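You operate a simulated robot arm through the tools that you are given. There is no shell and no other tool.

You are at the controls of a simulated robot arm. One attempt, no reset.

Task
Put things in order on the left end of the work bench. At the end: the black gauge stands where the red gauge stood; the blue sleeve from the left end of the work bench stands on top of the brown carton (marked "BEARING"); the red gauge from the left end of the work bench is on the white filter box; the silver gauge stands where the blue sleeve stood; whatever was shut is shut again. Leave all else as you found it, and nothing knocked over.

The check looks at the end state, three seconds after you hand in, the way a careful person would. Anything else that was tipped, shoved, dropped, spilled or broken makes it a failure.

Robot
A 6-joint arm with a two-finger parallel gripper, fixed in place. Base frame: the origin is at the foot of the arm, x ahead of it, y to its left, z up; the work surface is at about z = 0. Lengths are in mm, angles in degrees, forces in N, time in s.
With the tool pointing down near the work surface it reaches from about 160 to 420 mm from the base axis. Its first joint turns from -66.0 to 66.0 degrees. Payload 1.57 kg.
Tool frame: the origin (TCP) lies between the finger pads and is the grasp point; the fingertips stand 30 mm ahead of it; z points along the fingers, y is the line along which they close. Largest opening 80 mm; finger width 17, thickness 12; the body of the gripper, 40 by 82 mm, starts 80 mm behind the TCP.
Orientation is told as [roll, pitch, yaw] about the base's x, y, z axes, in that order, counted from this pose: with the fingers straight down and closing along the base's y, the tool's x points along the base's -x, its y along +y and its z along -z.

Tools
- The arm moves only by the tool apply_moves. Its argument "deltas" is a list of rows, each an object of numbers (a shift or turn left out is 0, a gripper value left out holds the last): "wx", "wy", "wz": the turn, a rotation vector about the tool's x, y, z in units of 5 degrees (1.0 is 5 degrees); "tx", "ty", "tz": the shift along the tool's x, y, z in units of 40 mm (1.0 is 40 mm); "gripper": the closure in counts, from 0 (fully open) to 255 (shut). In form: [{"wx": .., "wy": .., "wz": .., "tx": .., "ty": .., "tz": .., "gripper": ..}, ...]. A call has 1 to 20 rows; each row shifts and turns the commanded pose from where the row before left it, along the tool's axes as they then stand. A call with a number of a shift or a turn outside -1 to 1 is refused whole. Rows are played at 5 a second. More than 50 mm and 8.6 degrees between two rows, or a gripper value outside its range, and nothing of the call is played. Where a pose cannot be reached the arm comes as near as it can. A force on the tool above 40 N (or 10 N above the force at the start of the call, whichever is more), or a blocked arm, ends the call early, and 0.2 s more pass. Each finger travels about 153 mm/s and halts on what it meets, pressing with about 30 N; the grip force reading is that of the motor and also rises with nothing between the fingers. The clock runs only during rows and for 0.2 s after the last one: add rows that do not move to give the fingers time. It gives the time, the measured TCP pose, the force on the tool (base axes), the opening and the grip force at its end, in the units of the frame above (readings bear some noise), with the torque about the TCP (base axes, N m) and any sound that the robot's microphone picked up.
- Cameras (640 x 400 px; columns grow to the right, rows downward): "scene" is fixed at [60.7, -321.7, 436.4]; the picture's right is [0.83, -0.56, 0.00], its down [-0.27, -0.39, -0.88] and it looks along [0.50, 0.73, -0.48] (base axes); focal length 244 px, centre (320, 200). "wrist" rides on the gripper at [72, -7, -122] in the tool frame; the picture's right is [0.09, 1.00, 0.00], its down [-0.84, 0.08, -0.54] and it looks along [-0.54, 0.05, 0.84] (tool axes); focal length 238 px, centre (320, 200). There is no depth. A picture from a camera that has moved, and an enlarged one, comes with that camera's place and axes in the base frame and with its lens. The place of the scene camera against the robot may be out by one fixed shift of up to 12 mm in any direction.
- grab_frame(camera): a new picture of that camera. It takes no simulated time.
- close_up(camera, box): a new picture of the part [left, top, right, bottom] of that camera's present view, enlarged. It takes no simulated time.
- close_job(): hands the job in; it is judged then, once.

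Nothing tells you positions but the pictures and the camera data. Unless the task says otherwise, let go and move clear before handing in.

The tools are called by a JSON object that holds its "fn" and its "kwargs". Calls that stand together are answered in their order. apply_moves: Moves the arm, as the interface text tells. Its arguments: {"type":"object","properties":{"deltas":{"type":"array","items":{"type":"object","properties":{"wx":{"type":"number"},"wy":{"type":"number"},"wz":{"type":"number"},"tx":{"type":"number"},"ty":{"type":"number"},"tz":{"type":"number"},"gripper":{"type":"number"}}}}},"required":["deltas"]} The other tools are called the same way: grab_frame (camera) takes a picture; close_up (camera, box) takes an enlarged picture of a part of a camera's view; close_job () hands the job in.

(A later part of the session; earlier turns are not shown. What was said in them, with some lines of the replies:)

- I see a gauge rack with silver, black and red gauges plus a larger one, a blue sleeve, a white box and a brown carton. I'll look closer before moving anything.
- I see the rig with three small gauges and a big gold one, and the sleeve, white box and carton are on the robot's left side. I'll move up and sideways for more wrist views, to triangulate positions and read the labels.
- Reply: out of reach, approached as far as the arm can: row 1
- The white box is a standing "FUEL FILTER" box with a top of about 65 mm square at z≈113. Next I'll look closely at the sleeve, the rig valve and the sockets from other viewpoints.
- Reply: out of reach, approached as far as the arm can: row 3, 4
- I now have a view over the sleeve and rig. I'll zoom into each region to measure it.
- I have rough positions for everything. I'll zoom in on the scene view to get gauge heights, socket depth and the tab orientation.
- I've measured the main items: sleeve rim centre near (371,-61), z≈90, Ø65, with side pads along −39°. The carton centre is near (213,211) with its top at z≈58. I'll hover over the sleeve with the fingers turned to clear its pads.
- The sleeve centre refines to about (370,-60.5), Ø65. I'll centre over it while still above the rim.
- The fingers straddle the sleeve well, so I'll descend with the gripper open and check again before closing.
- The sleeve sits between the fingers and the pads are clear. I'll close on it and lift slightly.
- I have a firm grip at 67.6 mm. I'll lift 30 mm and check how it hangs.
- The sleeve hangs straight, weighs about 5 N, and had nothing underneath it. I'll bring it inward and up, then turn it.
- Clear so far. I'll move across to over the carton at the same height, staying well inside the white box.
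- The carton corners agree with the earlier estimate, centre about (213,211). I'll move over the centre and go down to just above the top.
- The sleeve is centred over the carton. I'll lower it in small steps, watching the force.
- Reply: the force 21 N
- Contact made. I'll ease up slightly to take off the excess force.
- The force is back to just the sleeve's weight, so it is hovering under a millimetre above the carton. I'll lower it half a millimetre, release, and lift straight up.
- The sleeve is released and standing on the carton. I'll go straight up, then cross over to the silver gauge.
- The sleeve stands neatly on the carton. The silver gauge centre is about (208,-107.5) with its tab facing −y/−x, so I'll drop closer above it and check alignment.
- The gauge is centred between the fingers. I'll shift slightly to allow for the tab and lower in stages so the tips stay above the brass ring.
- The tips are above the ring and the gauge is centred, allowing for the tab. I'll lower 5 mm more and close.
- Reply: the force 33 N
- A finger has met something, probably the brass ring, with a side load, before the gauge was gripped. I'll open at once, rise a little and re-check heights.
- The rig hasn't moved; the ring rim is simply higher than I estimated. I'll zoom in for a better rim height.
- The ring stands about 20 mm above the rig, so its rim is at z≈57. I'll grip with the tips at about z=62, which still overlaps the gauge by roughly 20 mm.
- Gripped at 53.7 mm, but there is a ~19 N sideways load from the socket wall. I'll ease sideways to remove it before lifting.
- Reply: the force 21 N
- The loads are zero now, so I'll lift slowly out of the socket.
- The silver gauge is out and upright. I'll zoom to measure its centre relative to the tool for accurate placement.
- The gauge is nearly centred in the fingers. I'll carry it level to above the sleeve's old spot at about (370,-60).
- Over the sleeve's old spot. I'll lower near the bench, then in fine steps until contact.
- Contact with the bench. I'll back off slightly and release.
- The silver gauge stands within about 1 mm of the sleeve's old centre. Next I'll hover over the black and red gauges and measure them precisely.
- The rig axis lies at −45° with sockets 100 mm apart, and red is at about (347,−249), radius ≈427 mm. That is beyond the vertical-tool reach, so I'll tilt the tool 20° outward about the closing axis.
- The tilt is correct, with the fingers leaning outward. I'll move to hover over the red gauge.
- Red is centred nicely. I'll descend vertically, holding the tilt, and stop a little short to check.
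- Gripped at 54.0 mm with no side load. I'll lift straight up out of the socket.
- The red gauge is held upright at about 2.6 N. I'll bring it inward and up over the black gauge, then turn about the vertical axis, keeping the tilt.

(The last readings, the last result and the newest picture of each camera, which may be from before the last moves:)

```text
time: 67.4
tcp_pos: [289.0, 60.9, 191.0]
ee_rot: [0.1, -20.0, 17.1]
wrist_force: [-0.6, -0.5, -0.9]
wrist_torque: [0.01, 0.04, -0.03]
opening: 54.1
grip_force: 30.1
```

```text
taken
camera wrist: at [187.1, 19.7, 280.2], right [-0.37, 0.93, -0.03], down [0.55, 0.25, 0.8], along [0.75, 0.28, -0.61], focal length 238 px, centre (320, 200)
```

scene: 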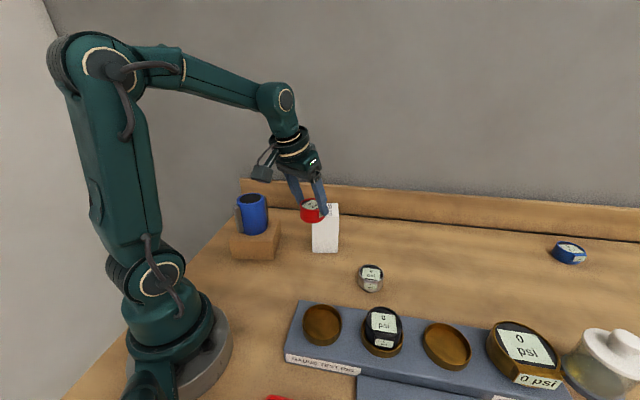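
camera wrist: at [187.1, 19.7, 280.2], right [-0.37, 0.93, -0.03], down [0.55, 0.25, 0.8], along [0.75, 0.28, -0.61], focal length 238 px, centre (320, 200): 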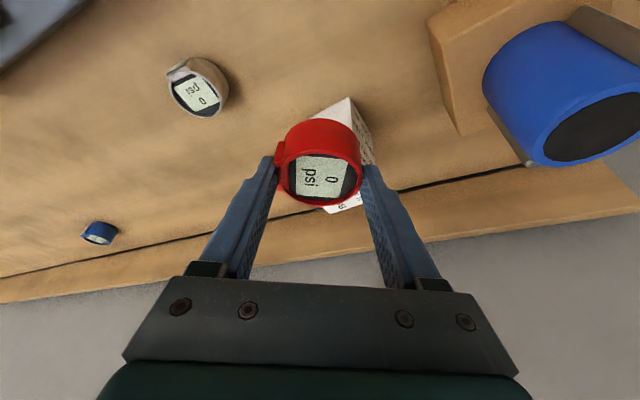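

Approaching the white box from the robot side with the gauge bottom about 30 mm above its top. I'll move over the box centre.

{"fn": "apply_moves", "kwargs": {"deltas": [{"tx": -0.403, "ty": 0.126, "tz": 0.1464}, {"tx": -0.403, "ty": 0.126, "tz": 0.1464}, {"tx": -0.403, "ty": 0.126, "tz": 0.1464}, {"tx": -0.403, "ty": 0.126, "tz": 0.1464}, {"tx": -0.403, "ty": 0.126, "tz": 0.1464}, {}, {}]}}

{"fn": "close_up", "kwargs": {"camera": "scene", "box": [270, 170, 390, 270]}}

{"fn": "grab_frame", "kwargs": {"camera": "wrist"}}

```text
time: 69.0
tcp_pos: [362.8, 110.8, 193.0]
ee_rot: [0.0, -20.0, 17.0]
wrist_force: [-1.0, -0.1, -2.0]
wrist_torque: [0.01, 0.02, 0.01]
opening: 54.2
grip_force: 30.2
```

```text
4.00 times, centred on (330, 220) of scene
camera zoom: at [60.7, -321.7, 436.4], right [0.83, -0.56, 0.0], down [-0.27, -0.39, -0.88], along [0.5, 0.73, -0.48], focal length 975 px, centre (280, 120)
```

zoom: 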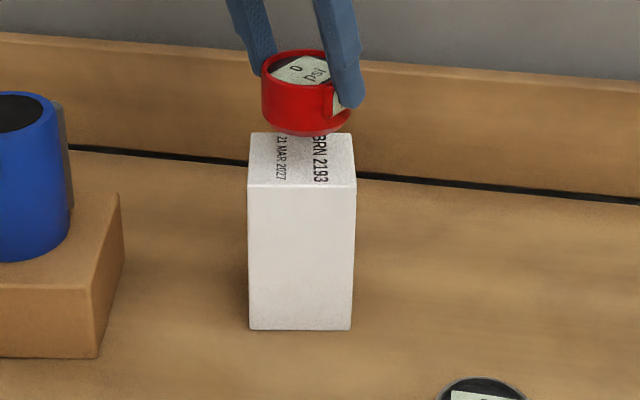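

```text
taken
camera wrist: at [261.2, 69.8, 281.0], right [-0.37, 0.93, -0.03], down [0.55, 0.25, 0.8], along [0.75, 0.28, -0.61], focal length 238 px, centre (320, 200)
```

wrist: 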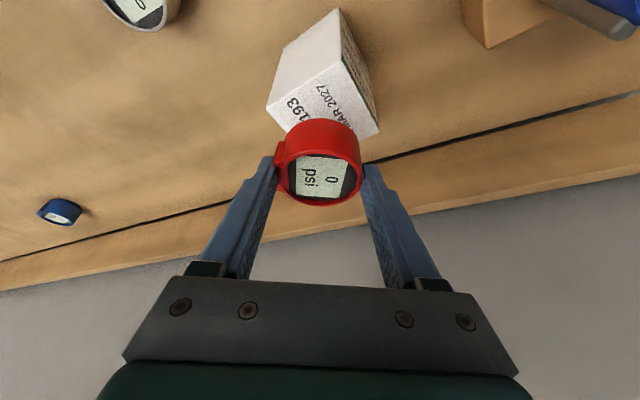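

Alignment is good, about 2 mm to correct. I'll shift slightly and lower to just above the box top.

{"fn": "apply_moves", "kwargs": {"deltas": [{"tx": 0.035, "ty": 0.047, "tz": -0.013}, {"tx": 0.058, "tz": 0.158}, {"tx": 0.058, "tz": 0.158}, {"tx": 0.058, "tz": 0.158}, {"tx": 0.045, "tz": 0.123}, {}, {}]}}

{"fn": "close_up", "kwargs": {"camera": "scene", "box": [290, 180, 370, 260]}}

```text
time: 70.6
tcp_pos: [361.8, 110.2, 166.1]
ee_rot: [0.0, -19.9, 17.0]
wrist_force: [0.1, 0.0, -1.9]
wrist_torque: [0.01, -0.01, 0.01]
opening: 54.2
grip_force: 30.4
```

```text
5.00 times, centred on (330, 220) of scene
camera zoom: at [60.7, -321.7, 436.4], right [0.83, -0.56, 0.0], down [-0.27, -0.39, -0.88], along [0.5, 0.73, -0.48], focal length 1219 px, centre (270, 100)
```

zoom: 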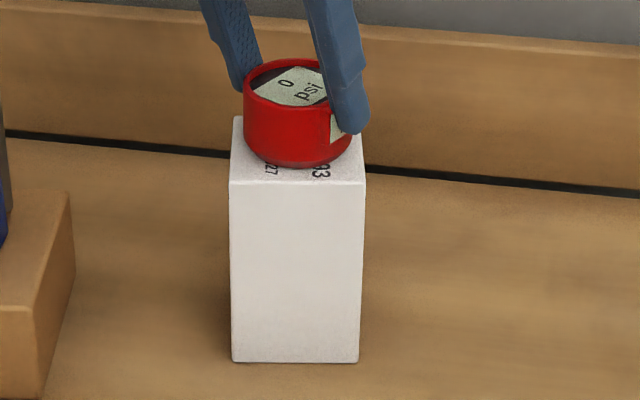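

Well centred. I'll go down in small steps watching for contact.

{"fn": "apply_moves", "kwargs": {"deltas": [{"tx": 0.0128, "tz": 0.0352}, {"tx": 0.0128, "tz": 0.0352}, {}]}}

{"fn": "apply_moves", "kwargs": {"deltas": [{"tx": 0.0085, "tz": 0.0235}, {}, {}]}}

```text
time: 71.4
tcp_pos: [361.0, 111.7, 162.7]
ee_rot: [0.0, -20.3, 17.1]
wrist_force: [-8.0, 0.8, 19.2]
wrist_torque: [-0.11, 0.32, -0.05]
opening: 54.0
grip_force: 30.3
```

```text
time: 72.2
tcp_pos: [361.9, 110.3, 161.5]
ee_rot: [0.0, -20.3, 17.0]
wrist_force: [-2.4, 5.1, 21.1]
wrist_torque: [0.23, -0.29, 0.05]
opening: 54.1
grip_force: 30.3
```

Contact reached. I'll back off gently until the load is gone.

{"fn": "apply_moves", "kwargs": {"deltas": [{"tx": -0.0085, "tz": -0.0235}, {}, {}]}}

{"fn": "close_up", "kwargs": {"camera": "scene", "box": [290, 180, 370, 260]}}

```text
time: 73.0
tcp_pos: [361.5, 110.2, 162.2]
ee_rot: [0.0, -20.1, 17.0]
wrist_force: [5.9, 1.7, 11.3]
wrist_torque: [0.22, -0.64, 0.02]
opening: 54.3
grip_force: 29.8
```

```text
5.00 times, centred on (330, 220) of scene
camera zoom: at [60.6, -321.7, 436.4], right [0.83, -0.56, 0.0], down [-0.27, -0.39, -0.88], along [0.5, 0.73, -0.48], focal length 1219 px, centre (270, 100)
```

zoom: 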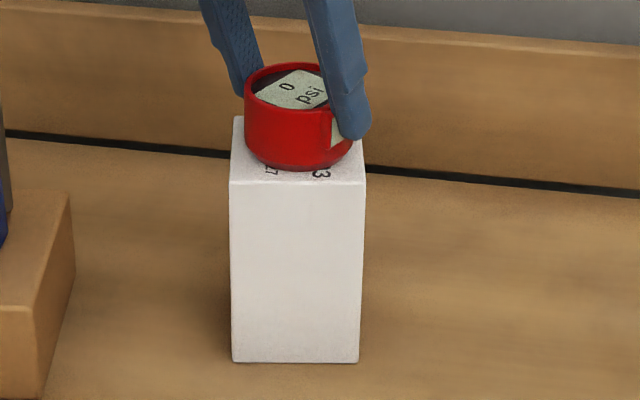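

{"fn": "apply_moves", "kwargs": {"deltas": [{"tx": -0.007, "tz": -0.019}, {}, {}]}}

```text
time: 73.8
tcp_pos: [361.4, 110.4, 162.6]
ee_rot: [0.0, -19.8, 17.0]
wrist_force: [0.6, -1.8, 2.0]
wrist_torque: [-0.04, -0.18, -0.03]
opening: 54.0
grip_force: 29.7
```

The load is nearly neutral and the gauge rests on the box. I'll open the gripper.

{"fn": "apply_moves", "kwargs": {"deltas": [{"gripper": 75}, {"gripper": 55}, {"gripper": 25}, {"gripper": 0}, {}, {}]}}

{"fn": "close_up", "kwargs": {"camera": "scene", "box": [290, 180, 370, 260]}}

{"fn": "grab_frame", "kwargs": {"camera": "wrist"}}

```text
time: 75.2
tcp_pos: [362.0, 110.0, 164.0]
ee_rot: [0.0, -20.0, 17.0]
wrist_force: [0.5, 0.3, -0.5]
wrist_torque: [-0.06, 0.0, 0.01]
opening: 80.3
grip_force: 0.1
```

```text
5.00 times, centred on (330, 220) of scene
camera zoom: at [60.7, -321.7, 436.4], right [0.83, -0.56, 0.0], down [-0.27, -0.39, -0.88], along [0.5, 0.73, -0.48], focal length 1219 px, centre (270, 100)
```

zoom: 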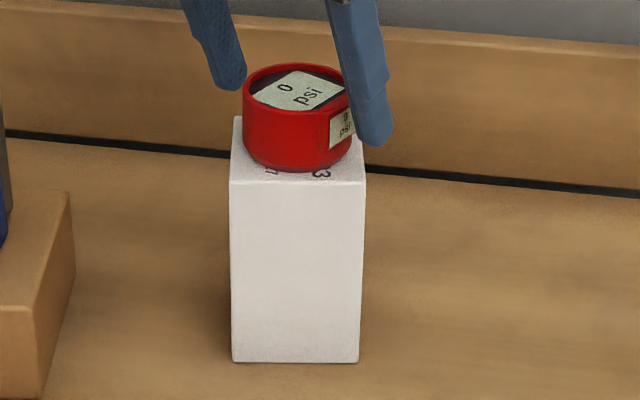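

```text
taken
camera wrist: at [259.2, 69.9, 252.5], right [-0.37, 0.93, -0.03], down [0.55, 0.25, 0.8], along [0.75, 0.28, -0.61], focal length 238 px, centre (320, 200)
```

wrist: 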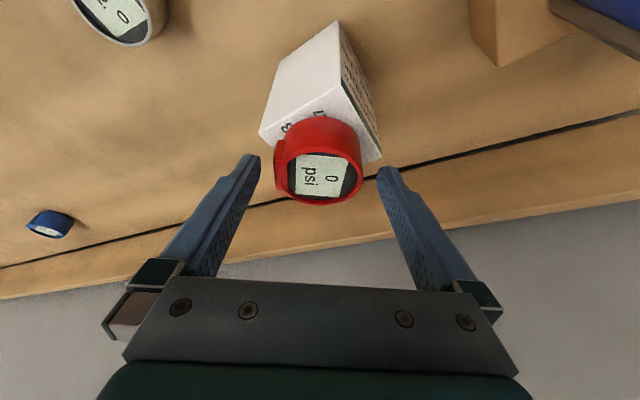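

The red gauge stands centred on the filter box. I'll retract along the fingers and return towards the black gauge by the same safe route.

{"fn": "apply_moves", "kwargs": {"deltas": [{"tz": -0.6}, {"tz": -0.8}, {"tx": 0.559, "ty": -0.225, "tz": -0.017}, {"tx": 0.559, "ty": -0.225, "tz": -0.017}, {"tx": 0.559, "ty": -0.225, "tz": -0.017}, {"wx": 0.342, "wz": 0.94}, {"wx": 0.342, "wz": 0.94}, {"wx": 0.342, "wz": 0.94}, {"wx": 0.342, "wz": 0.94}, {"wx": 0.342, "wz": 0.94}, {"wx": 0.342, "wz": 0.94}, {"wx": 0.137, "wz": 0.376}, {}, {}]}}

{"fn": "grab_frame", "kwargs": {"camera": "scene"}}

```text
time: 78.2
tcp_pos: [290.3, 60.6, 195.0]
ee_rot: [0.0, -20.0, -15.1]
wrist_force: [0.3, -0.1, -0.3]
wrist_torque: [0.0, 0.02, 0.02]
opening: 79.9
grip_force: 0.1
```

```text
taken
```

scene: 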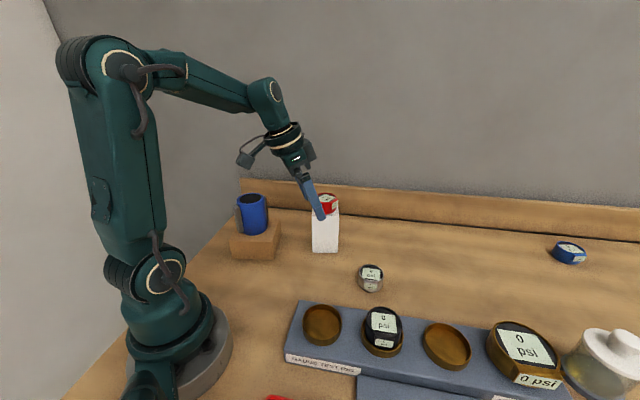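

{"fn": "apply_moves", "kwargs": {"deltas": [{"tx": -0.0913, "ty": -0.704, "tz": 0.0333}, {"tx": -0.0913, "ty": -0.704, "tz": 0.0333}, {"tx": -0.0913, "ty": -0.704, "tz": 0.0333}, {"tx": -0.0913, "ty": -0.704, "tz": 0.0333}, {"tx": -0.0913, "ty": -0.704, "tz": 0.0333}, {"tx": -0.0913, "ty": -0.704, "tz": 0.0333}, {"tx": -0.0913, "ty": -0.704, "tz": 0.0333}, {"tx": -0.0913, "ty": -0.704, "tz": 0.0333}, {"wx": 0.342, "wz": 0.94}, {"wx": 0.342, "wz": 0.94}, {"wx": 0.342, "wz": 0.94}, {"wx": 0.342, "wz": 0.94}, {"wx": 0.342, "wz": 0.94}, {"wx": 0.342, "wz": 0.94}, {}, {}]}}

{"fn": "grab_frame", "kwargs": {"camera": "wrist"}}

{"fn": "close_up", "kwargs": {"camera": "wrist", "box": [240, 20, 400, 200]}}

```text
time: 81.6
tcp_pos: [262.3, -165.3, 196.1]
ee_rot: [0.0, -19.9, -44.9]
wrist_force: [-0.1, -1.1, -0.4]
wrist_torque: [0.0, -0.01, -0.01]
opening: 80.0
grip_force: 0.1
```

```text
taken
camera wrist: at [181.2, -95.2, 284.5], right [0.64, 0.77, -0.03], down [0.48, -0.37, 0.8], along [0.6, -0.53, -0.6], focal length 238 px, centre (320, 200)
```

wrist: 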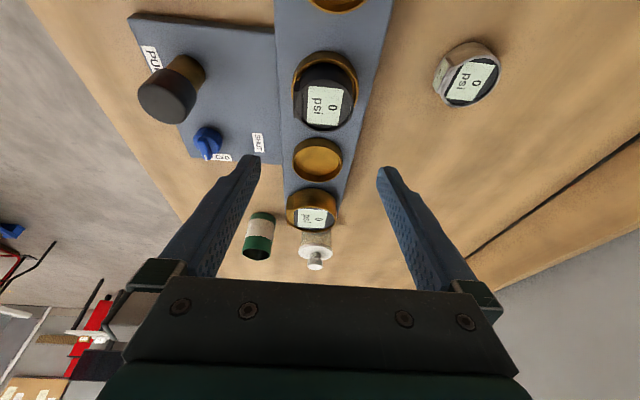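

```text
2.22 times, centred on (320, 110) of wrist
camera zoom: at [181.2, -95.2, 284.5], right [0.64, 0.77, -0.03], down [0.48, -0.37, 0.8], along [0.6, -0.53, -0.6], focal length 530 px, centre (320, 400)
```

zoom: 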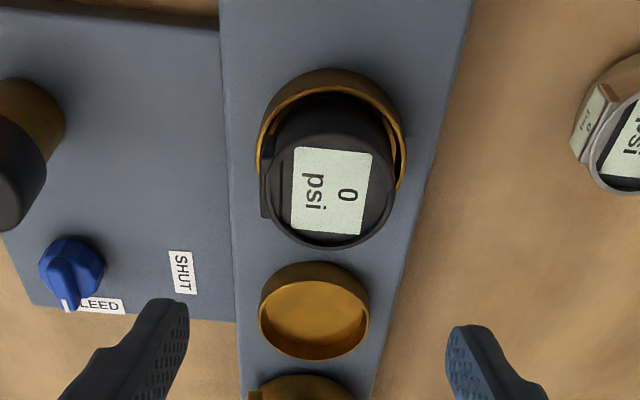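

Socket C is empty and the black gauge sits at f1≈320 along the rig, 100 mm inward of where red was. I'll hover over it with the same tilt.

{"fn": "apply_moves", "kwargs": {"deltas": [{"tx": 0.068, "tz": 0.381, "ty": 0.0045}, {"tx": 0.068, "tz": 0.381, "ty": 0.0045}, {"tx": 0.068, "tz": 0.381, "ty": 0.0045}, {"tx": 0.068, "tz": 0.381, "ty": 0.0045}, {}, {}]}}

{"fn": "grab_frame", "kwargs": {"camera": "wrist"}}

{"fn": "close_up", "kwargs": {"camera": "wrist", "box": [240, 80, 400, 220]}}

```text
time: 83.0
tcp_pos: [271.1, -172.1, 134.7]
ee_rot: [0.1, -20.0, -45.0]
wrist_force: [0.0, 0.5, 0.1]
wrist_torque: [0.01, -0.01, -0.02]
opening: 79.9
grip_force: 0.0
```

```text
taken
camera wrist: at [189.0, -101.3, 223.2], right [0.64, 0.77, -0.03], down [0.48, -0.37, 0.8], along [0.6, -0.53, -0.6], focal length 238 px, centre (320, 200)
```

wrist: 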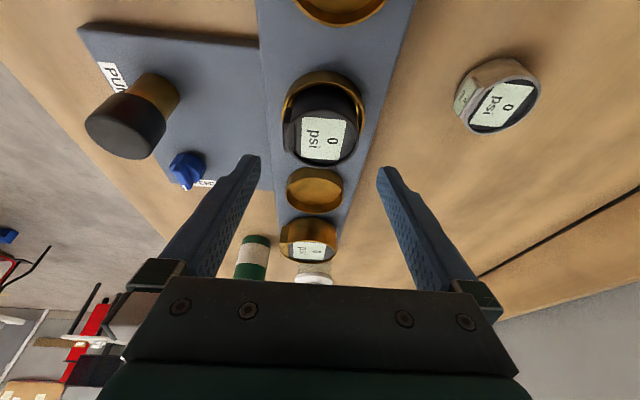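

```text
2.86 times, centred on (320, 150) of wrist
camera zoom: at [189.0, -101.3, 223.2], right [0.64, 0.77, -0.03], down [0.48, -0.37, 0.8], along [0.6, -0.53, -0.6], focal length 681 px, centre (320, 343)
```

zoom: 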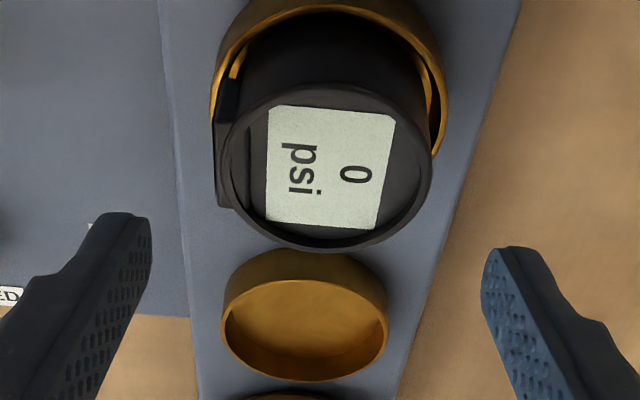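

{"fn": "apply_moves", "kwargs": {"deltas": [{"tx": 0.11, "tz": 0.268, "ty": -0.0083}, {"tx": 0.11, "tz": 0.268, "ty": -0.0083}, {"tx": 0.11, "tz": 0.268, "ty": -0.0083}, {}, {}]}}

{"fn": "close_up", "kwargs": {"camera": "wrist", "box": [230, 120, 410, 260]}}

{"fn": "close_up", "kwargs": {"camera": "scene", "box": [330, 260, 440, 370]}}

```text
time: 84.2
tcp_pos: [269.1, -171.9, 99.9]
ee_rot: [0.0, -20.0, -45.0]
wrist_force: [0.3, -0.4, 0.8]
wrist_torque: [0.01, -0.01, -0.05]
opening: 79.9
grip_force: 0.1
```

```text
2.86 times, centred on (320, 190) of wrist
camera zoom: at [187.1, -101.6, 188.8], right [0.64, 0.77, -0.03], down [0.48, -0.37, 0.8], along [0.6, -0.53, -0.6], focal length 681 px, centre (320, 229)
```

zoom: 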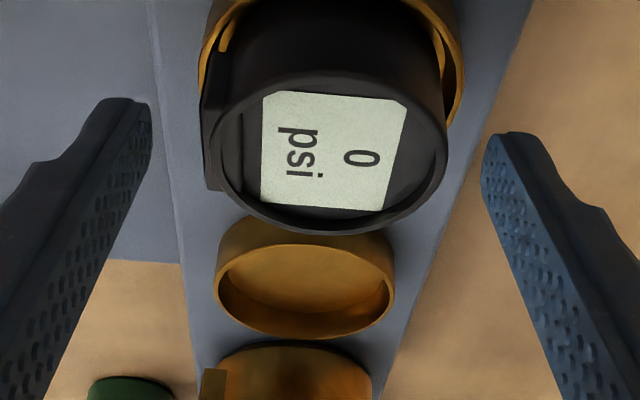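

```text
3.64 times, centred on (385, 315) of scene
camera zoom: at [60.7, -321.7, 436.4], right [0.83, -0.56, 0.0], down [-0.27, -0.39, -0.88], along [0.5, 0.73, -0.48], focal length 887 px, centre (84, -218)
```

zoom: 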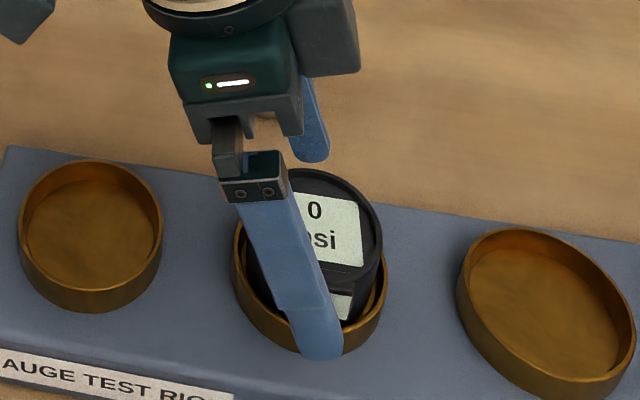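

{"fn": "apply_moves", "kwargs": {"deltas": [{"tx": 0.047, "tz": 0.129, "ty": 0.022}, {}, {"gripper": 40}, {"gripper": 60}, {"gripper": 75}, {"gripper": 90}, {"gripper": 110}, {}, {}]}}

{"fn": "close_up", "kwargs": {"camera": "wrist", "box": [230, 120, 410, 260]}}

{"fn": "close_up", "kwargs": {"camera": "scene", "box": [330, 260, 440, 370]}}

```text
time: 86.2
tcp_pos: [268.8, -170.9, 94.9]
ee_rot: [0.0, -20.0, -45.0]
wrist_force: [0.1, -0.6, -0.3]
wrist_torque: [-0.05, 0.0, 0.02]
opening: 53.9
grip_force: 30.0
```

```text
2.86 times, centred on (320, 190) of wrist
camera zoom: at [188.4, -100.5, 183.7], right [0.64, 0.77, -0.03], down [0.48, -0.37, 0.8], along [0.6, -0.53, -0.6], focal length 681 px, centre (320, 229)
```

zoom: 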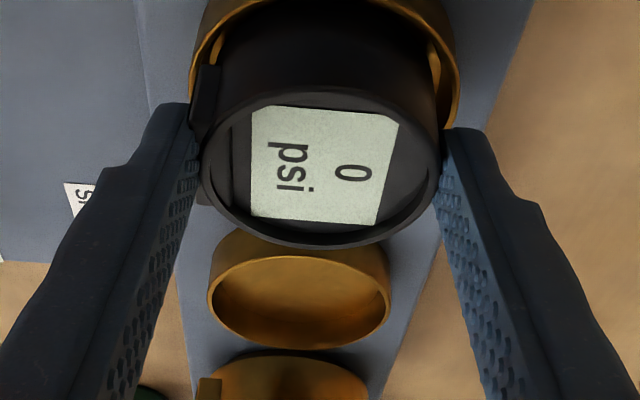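

```text
3.64 times, centred on (385, 315) of scene
camera zoom: at [60.7, -321.7, 436.4], right [0.83, -0.56, 0.0], down [-0.27, -0.39, -0.88], along [0.5, 0.73, -0.48], focal length 887 px, centre (84, -218)
```

zoom: 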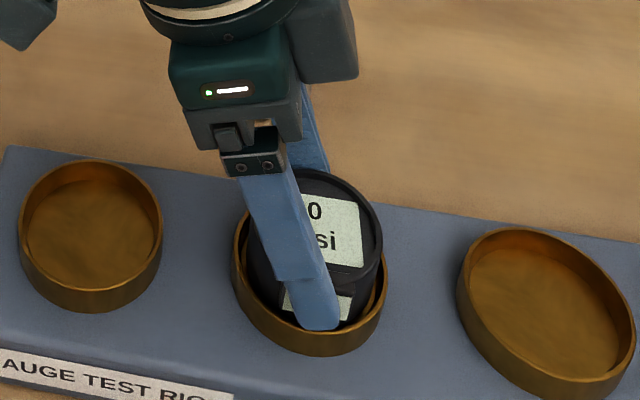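

Black is gripped identically (53.9 mm, no load). I'll lift it out vertically.

{"fn": "apply_moves", "kwargs": {"deltas": [{"tx": -0.034, "tz": -0.094}, {"tx": -0.051, "tz": -0.141}, {"tx": -0.068, "tz": -0.188}, {"tx": -0.085, "tz": -0.235}, {"tx": -0.085, "tz": -0.235}, {}, {}]}}

{"fn": "apply_moves", "kwargs": {"deltas": [{"tx": -0.4745, "tz": 0.1727, "ty": 0.0044}, {"tx": -0.4745, "tz": 0.1727, "ty": 0.0044}, {"tx": -0.4745, "tz": 0.1727, "ty": 0.0044}, {"tx": -0.4745, "tz": 0.1727, "ty": 0.0044}, {"tx": -0.4745, "tz": 0.1727, "ty": 0.0044}, {}, {}]}}

{"fn": "grab_frame", "kwargs": {"camera": "wrist"}}

{"fn": "close_up", "kwargs": {"camera": "scene", "box": [380, 240, 520, 380]}}

```text
time: 87.8
tcp_pos: [269.8, -170.6, 133.2]
ee_rot: [0.0, -20.0, -45.0]
wrist_force: [0.4, 0.0, -1.0]
wrist_torque: [0.02, 0.04, 0.01]
opening: 54.0
grip_force: 29.5
```

```text
time: 89.4
tcp_pos: [342.0, -241.9, 131.6]
ee_rot: [0.0, -20.0, -45.0]
wrist_force: [0.3, -0.4, -1.2]
wrist_torque: [-0.01, 0.0, 0.0]
opening: 53.9
grip_force: 30.2
```

```text
taken
camera wrist: at [260.1, -171.7, 220.5], right [0.64, 0.77, -0.03], down [0.48, -0.37, 0.8], along [0.6, -0.53, -0.6], focal length 238 px, centre (320, 200)
```

wrist: 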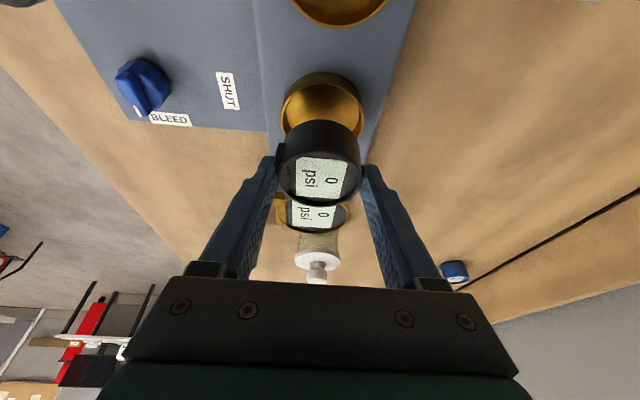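

```text
2.86 times, centred on (450, 310) of scene
camera zoom: at [60.7, -321.7, 436.4], right [0.83, -0.56, 0.0], down [-0.27, -0.39, -0.88], along [0.5, 0.73, -0.48], focal length 697 px, centre (-51, -114)
```

zoom: 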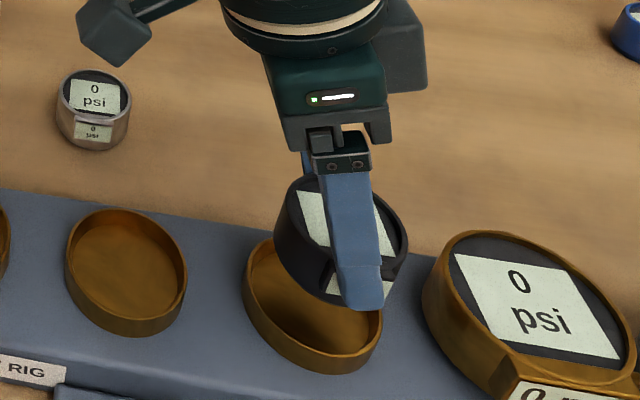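

The black gauge hovers over socket C in the same pose red had. I'll lower it towards the rim, then in small steps.

{"fn": "apply_moves", "kwargs": {"deltas": [{"tx": 0.068, "tz": 0.188}, {"tx": 0.06, "tz": 0.164}, {"tx": 0.06, "tz": 0.164}, {}, {}]}}

{"fn": "close_up", "kwargs": {"camera": "wrist", "box": [230, 60, 410, 220]}}

{"fn": "close_up", "kwargs": {"camera": "scene", "box": [400, 280, 490, 380]}}

```text
time: 90.6
tcp_pos: [341.9, -242.5, 110.4]
ee_rot: [0.1, -20.0, -45.0]
wrist_force: [0.1, -0.5, -1.1]
wrist_torque: [0.01, 0.01, -0.03]
opening: 54.1
grip_force: 29.6
```

```text
2.50 times, centred on (320, 140) of wrist
camera zoom: at [260.2, -172.1, 199.0], right [0.64, 0.77, -0.03], down [0.48, -0.37, 0.8], along [0.6, -0.53, -0.6], focal length 596 px, centre (320, 350)
```

zoom: 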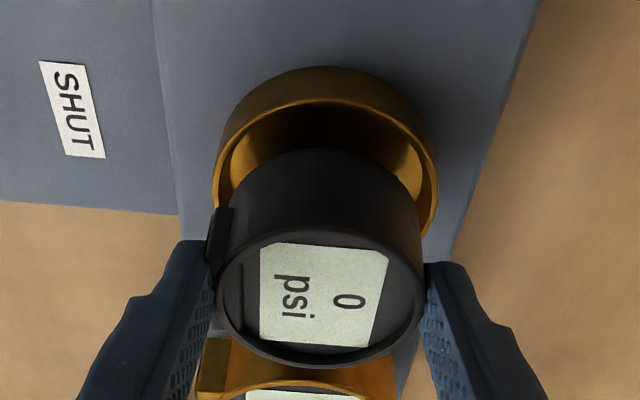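

```text
4.00 times, centred on (445, 330) of scene
camera zoom: at [60.7, -321.7, 436.4], right [0.83, -0.56, 0.0], down [-0.27, -0.39, -0.88], along [0.5, 0.73, -0.48], focal length 975 px, centre (-180, -320)
```

zoom: 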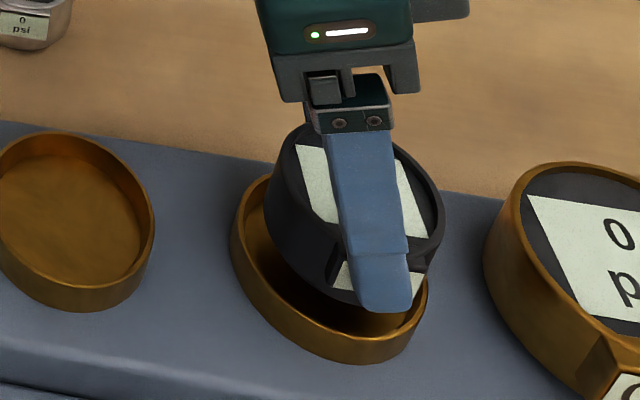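

It is entering the socket centrally, so I'll continue down in small steps.

{"fn": "apply_moves", "kwargs": {"deltas": [{"tx": 0.0257, "tz": 0.0705}, {"tx": 0.0257, "tz": 0.0705}, {"tx": 0.0257, "tz": 0.0705}, {}]}}

{"fn": "close_up", "kwargs": {"camera": "scene", "box": [400, 280, 490, 380]}}

```text
time: 91.6
tcp_pos: [340.9, -241.9, 100.9]
ee_rot: [0.0, -20.0, -45.0]
wrist_force: [-0.2, 0.4, -1.0]
wrist_torque: [0.01, 0.01, -0.03]
opening: 53.9
grip_force: 29.9
```

```text
4.00 times, centred on (445, 330) of scene
camera zoom: at [60.7, -321.7, 436.4], right [0.83, -0.56, 0.0], down [-0.27, -0.39, -0.88], along [0.5, 0.73, -0.48], focal length 975 px, centre (-180, -320)
```

zoom: 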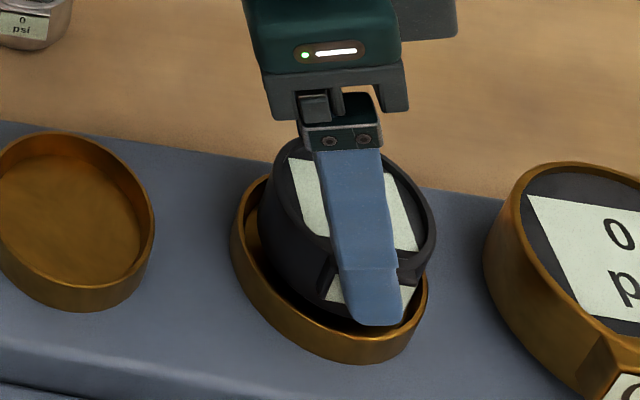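

{"fn": "apply_moves", "kwargs": {"deltas": [{"tx": 0.0171, "tz": 0.047}, {"tx": 0.0128, "tz": 0.0352}, {}]}}

```text
time: 92.4
tcp_pos: [342.9, -242.8, 99.2]
ee_rot: [-0.1, -20.0, -45.1]
wrist_force: [0.0, 0.4, -1.5]
wrist_torque: [0.03, 0.01, -0.01]
opening: 53.9
grip_force: 29.9
```

{"fn": "apply_moves", "kwargs": {"deltas": [{"tx": 0.0085, "tz": 0.0235}, {"tx": 0.0085, "tz": 0.0235}, {}]}}

```text
time: 93.2
tcp_pos: [342.1, -241.8, 94.5]
ee_rot: [0.0, -20.1, -45.0]
wrist_force: [-0.7, -0.7, -2.4]
wrist_torque: [-0.01, -0.01, 0.03]
opening: 53.8
grip_force: 30.5
```

{"fn": "apply_moves", "kwargs": {"deltas": [{"tx": 0.0085, "tz": 0.0235}, {}, {}]}}

```text
time: 94.0
tcp_pos: [341.4, -241.6, 95.1]
ee_rot: [0.0, -20.0, -45.0]
wrist_force: [0.1, 0.0, -2.0]
wrist_torque: [0.01, 0.03, -0.02]
opening: 53.9
grip_force: 29.2
```

{"fn": "apply_moves", "kwargs": {"deltas": [{"tx": 0.0085, "tz": 0.0235}, {}, {}]}}

```text
time: 94.8
tcp_pos: [343.7, -242.0, 93.7]
ee_rot: [0.0, -20.2, -45.0]
wrist_force: [-1.8, 1.8, 7.7]
wrist_torque: [0.11, 0.14, 0.02]
opening: 53.9
grip_force: 29.7
```

Seated, with light contact at the socket floor. I'll ease half a millimetre and release.

{"fn": "apply_moves", "kwargs": {"deltas": [{"tx": -0.0043, "tz": -0.0118}, {}, {"gripper": 75}, {"gripper": 55}, {"gripper": 25}, {"gripper": 0}, {}, {}]}}

{"fn": "close_up", "kwargs": {"camera": "scene", "box": [400, 280, 490, 380]}}

{"fn": "close_up", "kwargs": {"camera": "wrist", "box": [230, 80, 410, 260]}}

```text
time: 96.6
tcp_pos: [342.0, -242.6, 94.9]
ee_rot: [0.0, -20.0, -45.1]
wrist_force: [0.1, -0.7, -0.9]
wrist_torque: [0.01, 0.02, -0.02]
opening: 79.7
grip_force: 0.0
```

```text
4.00 times, centred on (445, 330) of scene
camera zoom: at [60.7, -321.7, 436.4], right [0.83, -0.56, 0.0], down [-0.27, -0.39, -0.88], along [0.5, 0.73, -0.48], focal length 975 px, centre (-180, -320)
```

zoom: 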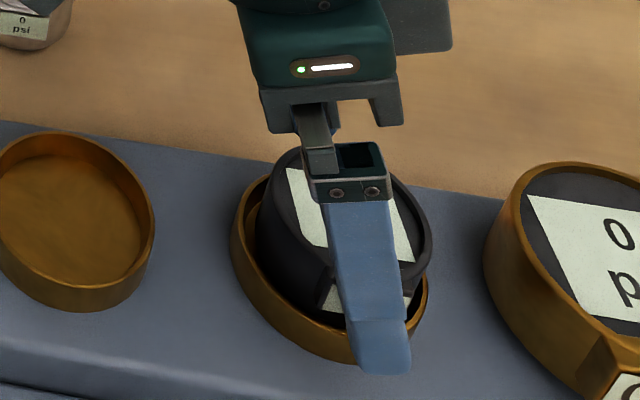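

```text
2.22 times, centred on (320, 170) of wrist
camera zoom: at [260.3, -171.5, 183.8], right [0.64, 0.77, -0.03], down [0.48, -0.37, 0.8], along [0.6, -0.53, -0.6], focal length 530 px, centre (320, 267)
```

zoom: 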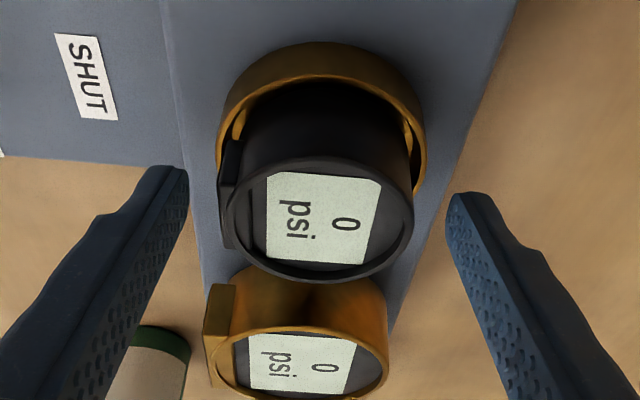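

The black gauge is released in red's socket. I'll lift clear vertically, then pull back and inspect everything.

{"fn": "apply_moves", "kwargs": {"deltas": [{"tx": -0.1, "tz": -0.27}, {"tx": -0.128, "tz": -0.352}, {"tx": -0.157, "tz": -0.43}, {"tx": 0.478, "tz": -0.44}, {"tx": 0.478, "tz": -0.44}, {"tx": 0.478, "tz": -0.44}, {"tx": 0.478, "tz": -0.44}, {"tx": 0.478, "tz": -0.44}, {"wy": 1}, {"wy": 1}, {"wy": 1}, {"wy": 1}, {}, {}]}}

{"fn": "grab_frame", "kwargs": {"camera": "scene"}}

{"fn": "grab_frame", "kwargs": {"camera": "wrist"}}

{"fn": "close_up", "kwargs": {"camera": "scene", "box": [260, 270, 480, 400]}}

{"fn": "close_up", "kwargs": {"camera": "scene", "box": [200, 180, 420, 320]}}

```text
time: 99.6
tcp_pos: [256.6, -157.6, 189.8]
ee_rot: [0.0, 0.0, -45.0]
wrist_force: [-1.2, 0.2, -0.8]
wrist_torque: [-0.02, -0.01, 0.01]
opening: 80.1
grip_force: 0.1
```

```text
taken
```

scene: 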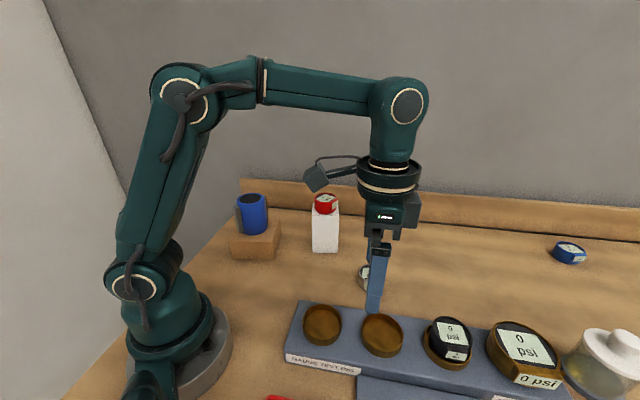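

```text
taken
camera wrist: at [201.5, -113.3, 310.6], right [0.64, 0.77, 0.0], down [0.65, -0.54, 0.54], along [0.42, -0.35, -0.84], focal length 238 px, centre (320, 200)
```

wrist: 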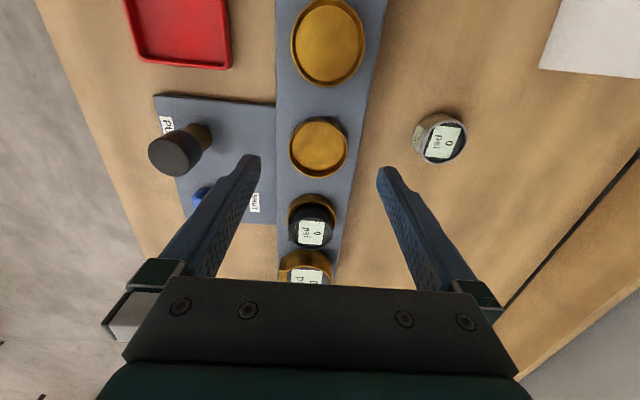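

```text
2.91 times, centred on (370, 335) of scene
camera zoom: at [60.7, -321.7, 436.4], right [0.83, -0.56, 0.0], down [-0.27, -0.39, -0.88], along [0.5, 0.73, -0.48], focal length 709 px, centre (174, -193)
```

zoom: 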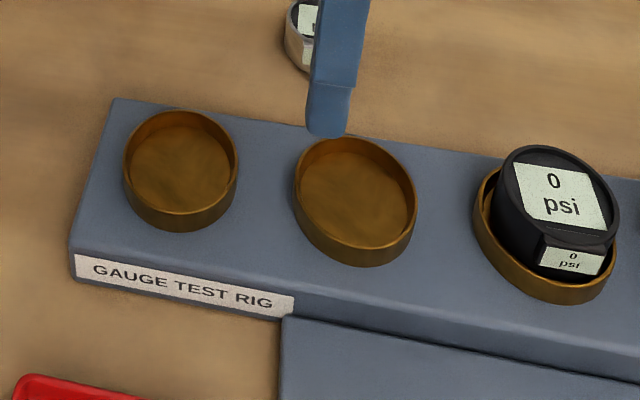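

```text
2.86 times, centred on (310, 250) of scene
camera zoom: at [60.7, -321.7, 436.4], right [0.83, -0.56, 0.0], down [-0.27, -0.39, -0.88], along [0.5, 0.73, -0.48], focal length 697 px, centre (349, 57)
```

zoom: 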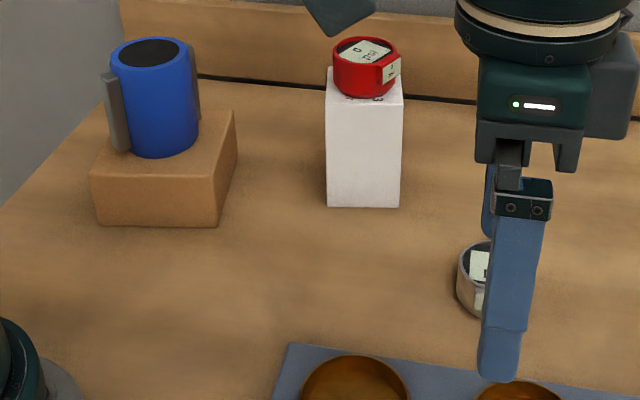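

All four items look placed. Before handing in I want to check the carton's hidden faces for the "BEARING" mark, so I'll move high and view it from the far-left side.

{"fn": "apply_moves", "kwargs": {"deltas": [{"tz": -0.55}, {"tz": -0.55}, {"wz": -1}, {"wz": -1}, {"wz": -1}, {"wz": -1}, {"wz": -1}, {"tx": 0.4925, "ty": 0.691}, {"tx": 0.4925, "ty": 0.691}, {"tx": 0.4925, "ty": 0.691}, {"tx": 0.4925, "ty": 0.691}, {"tx": 0.4925, "ty": 0.691}, {"tx": 0.4925, "ty": 0.691}, {"tx": 0.4925, "ty": 0.691}, {"tx": 0.4925, "ty": 0.691}, {}, {}]}}

{"fn": "grab_frame", "kwargs": {"camera": "wrist"}}

{"fn": "grab_frame", "kwargs": {"camera": "scene"}}

```text
time: 103.2
tcp_pos: [181.4, 103.5, 233.1]
ee_rot: [0.0, 0.0, -19.9]
wrist_force: [-0.3, 0.7, 0.5]
wrist_torque: [-0.02, -0.03, -0.05]
opening: 80.0
grip_force: 0.1
```

```text
taken
camera wrist: at [112.2, 119.4, 354.6], right [0.25, 0.97, 0.0], down [0.81, -0.21, 0.54], along [0.52, -0.14, -0.84], focal length 238 px, centre (320, 200)
```

wrist: 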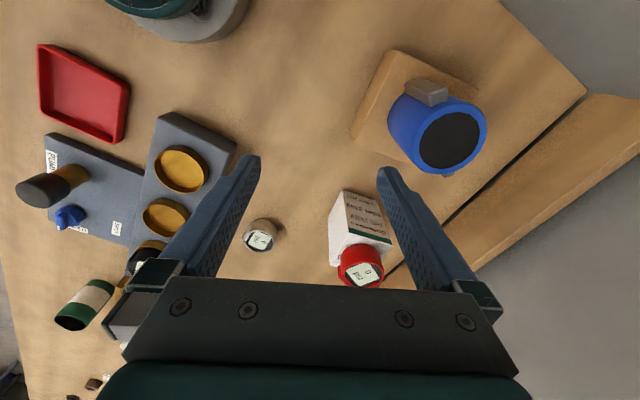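

```text
taken
```

scene: 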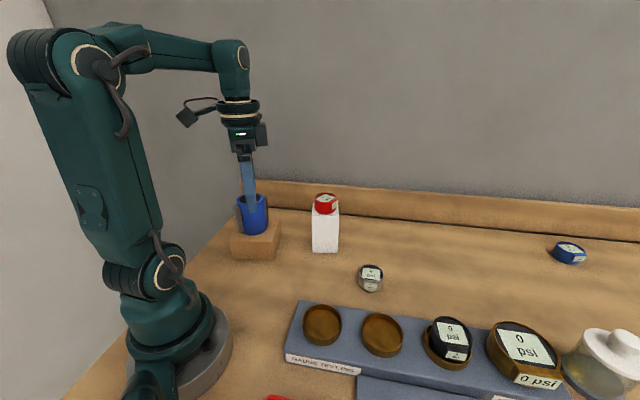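

{"fn": "apply_moves", "kwargs": {"deltas": [{"tx": 0.475, "ty": 0.7025}, {"tx": 0.475, "ty": 0.7025}, {"tx": 0.475, "ty": 0.7025}, {"tx": 0.475, "ty": 0.7025}, {}, {}]}}

{"fn": "grab_frame", "kwargs": {"camera": "wrist"}}

```text
time: 104.6
tcp_pos: [159.4, 232.8, 232.7]
ee_rot: [0.0, 0.1, -20.0]
wrist_force: [0.7, -0.4, -0.1]
wrist_torque: [-0.02, 0.0, -0.02]
opening: 80.1
grip_force: 0.2
out of reach, approached as far as the arm can: row 4
```

```text
taken
camera wrist: at [91.0, 249.1, 352.9], right [0.25, 0.97, 0.0], down [0.81, -0.21, 0.54], along [0.52, -0.14, -0.84], focal length 238 px, centre (320, 200)
```

wrist: 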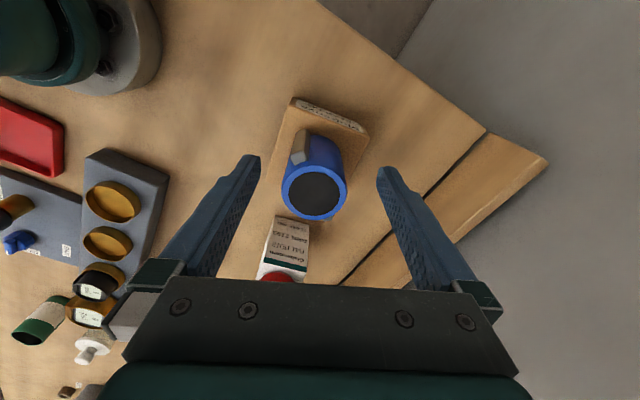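

{"fn": "close_up", "kwargs": {"camera": "wrist", "box": [270, 85, 390, 165]}}

{"fn": "close_up", "kwargs": {"camera": "scene", "box": [410, 300, 500, 390]}}

{"fn": "close_up", "kwargs": {"camera": "scene", "box": [290, 180, 370, 260]}}

```text
5.00 times, centred on (330, 125) of wrist
camera zoom: at [91.0, 249.1, 352.9], right [0.25, 0.97, 0.0], down [0.81, -0.21, 0.54], along [0.52, -0.14, -0.84], focal length 1192 px, centre (270, 575)
```

zoom: 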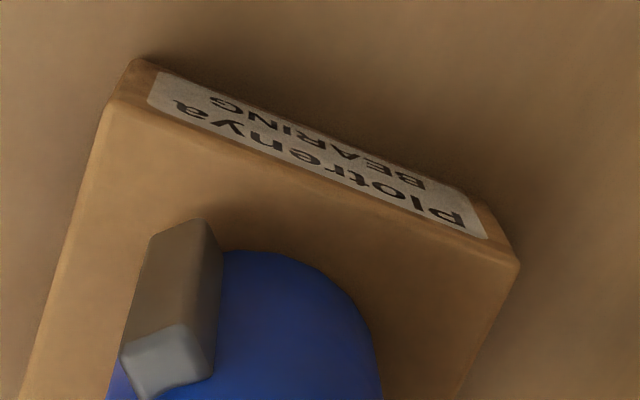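

```text
4.44 times, centred on (455, 345) of scene
camera zoom: at [60.7, -321.7, 436.4], right [0.83, -0.56, 0.0], down [-0.27, -0.39, -0.88], along [0.5, 0.73, -0.48], focal length 1084 px, centre (-280, -444)
```

zoom: 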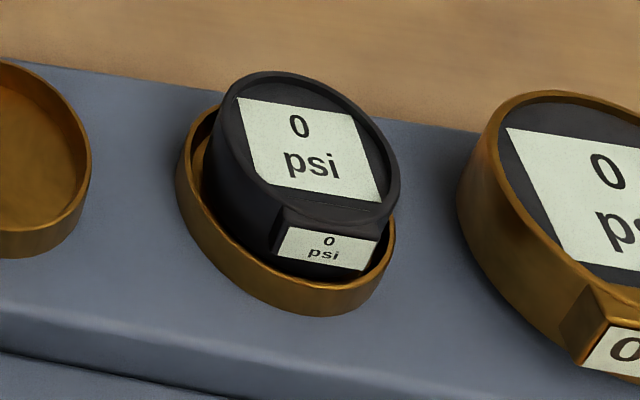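

```text
5.00 times, centred on (330, 220) of scene
camera zoom: at [60.7, -321.7, 436.4], right [0.83, -0.56, 0.0], down [-0.27, -0.39, -0.88], along [0.5, 0.73, -0.48], focal length 1219 px, centre (270, 100)
```

zoom: 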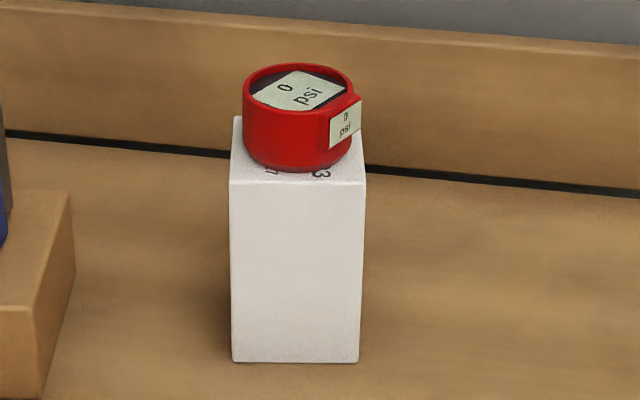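

The carton does carry the "BEARING" label, and all the placements look upright and centred. I'll pull the arm back to open space and take a last look.

{"fn": "apply_moves", "kwargs": {"deltas": [{"tx": -0.475, "ty": -0.7025}, {"tx": -0.475, "ty": -0.7025}, {"tx": -0.475, "ty": -0.7025}, {"tx": -0.475, "ty": -0.7025}, {"tx": -0.475, "ty": -0.7025}, {"tx": -0.2, "ty": -0.7025}, {"ty": -0.7025}, {}, {}]}}

{"fn": "grab_frame", "kwargs": {"camera": "scene"}}

{"fn": "grab_frame", "kwargs": {"camera": "wrist"}}

```text
time: 106.6
tcp_pos: [189.0, 9.5, 232.8]
ee_rot: [0.0, -0.1, -19.9]
wrist_force: [-0.6, -0.2, 0.1]
wrist_torque: [0.0, 0.0, 0.03]
opening: 80.0
grip_force: 0.0
```

```text
taken
```

scene: 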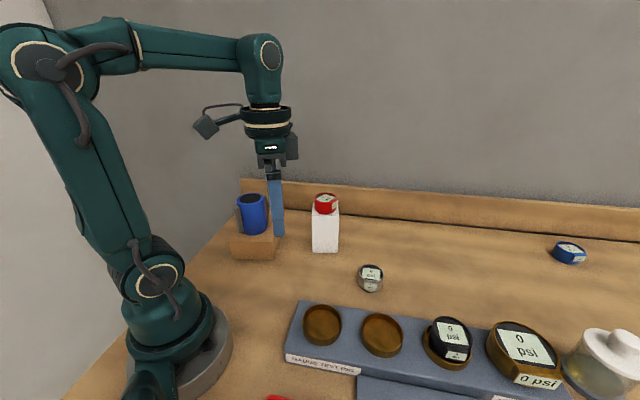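

```text
taken
camera wrist: at [120.6, 26.7, 354.1], right [0.25, 0.97, 0.0], down [0.81, -0.21, 0.54], along [0.52, -0.14, -0.84], focal length 238 px, centre (320, 200)
```

wrist: 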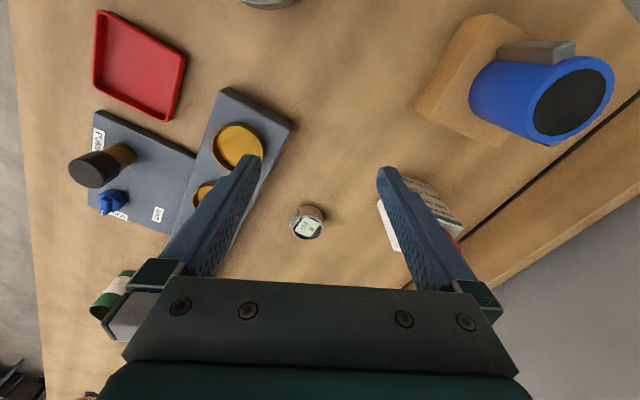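

Everything is in place: the sleeve is on the BEARING carton, red on the filter box, silver on the sleeve's old spot and black in red's socket. Nothing else was disturbed and the arm is clear, so I'm handing in.

{"fn": "close_job", "kwargs": {}}

```text
The job is handed in.
```

The job is handed in, and all four items looked upright and in place in my last pictures. The result of the check hasn't come back.

- **Blue sleeve:** it stands on top of the brown carton. I read "BEARING" on the carton's far side before handing in.
- **Silver gauge:** it stands where the sleeve stood, about 1 mm off by the pictures.
- **Red gauge:** it sits centred on top of the white fuel filter box.
- **Black gauge:** it is seated in the socket where the red gauge stood.
- **Shut things:** I opened nothing. The bleed valve on the test rig already pointed at "BLEED" at the start, so I left it there.

**Contact with the test rig:** on my first try at the silver gauge, one finger pressed on the brass ring of its socket with about 30 N of side load. I backed off at once. The rig looked unmoved when I compared pictures from before and after.

Nothing else was moved, and the arm is clear with the gripper open.
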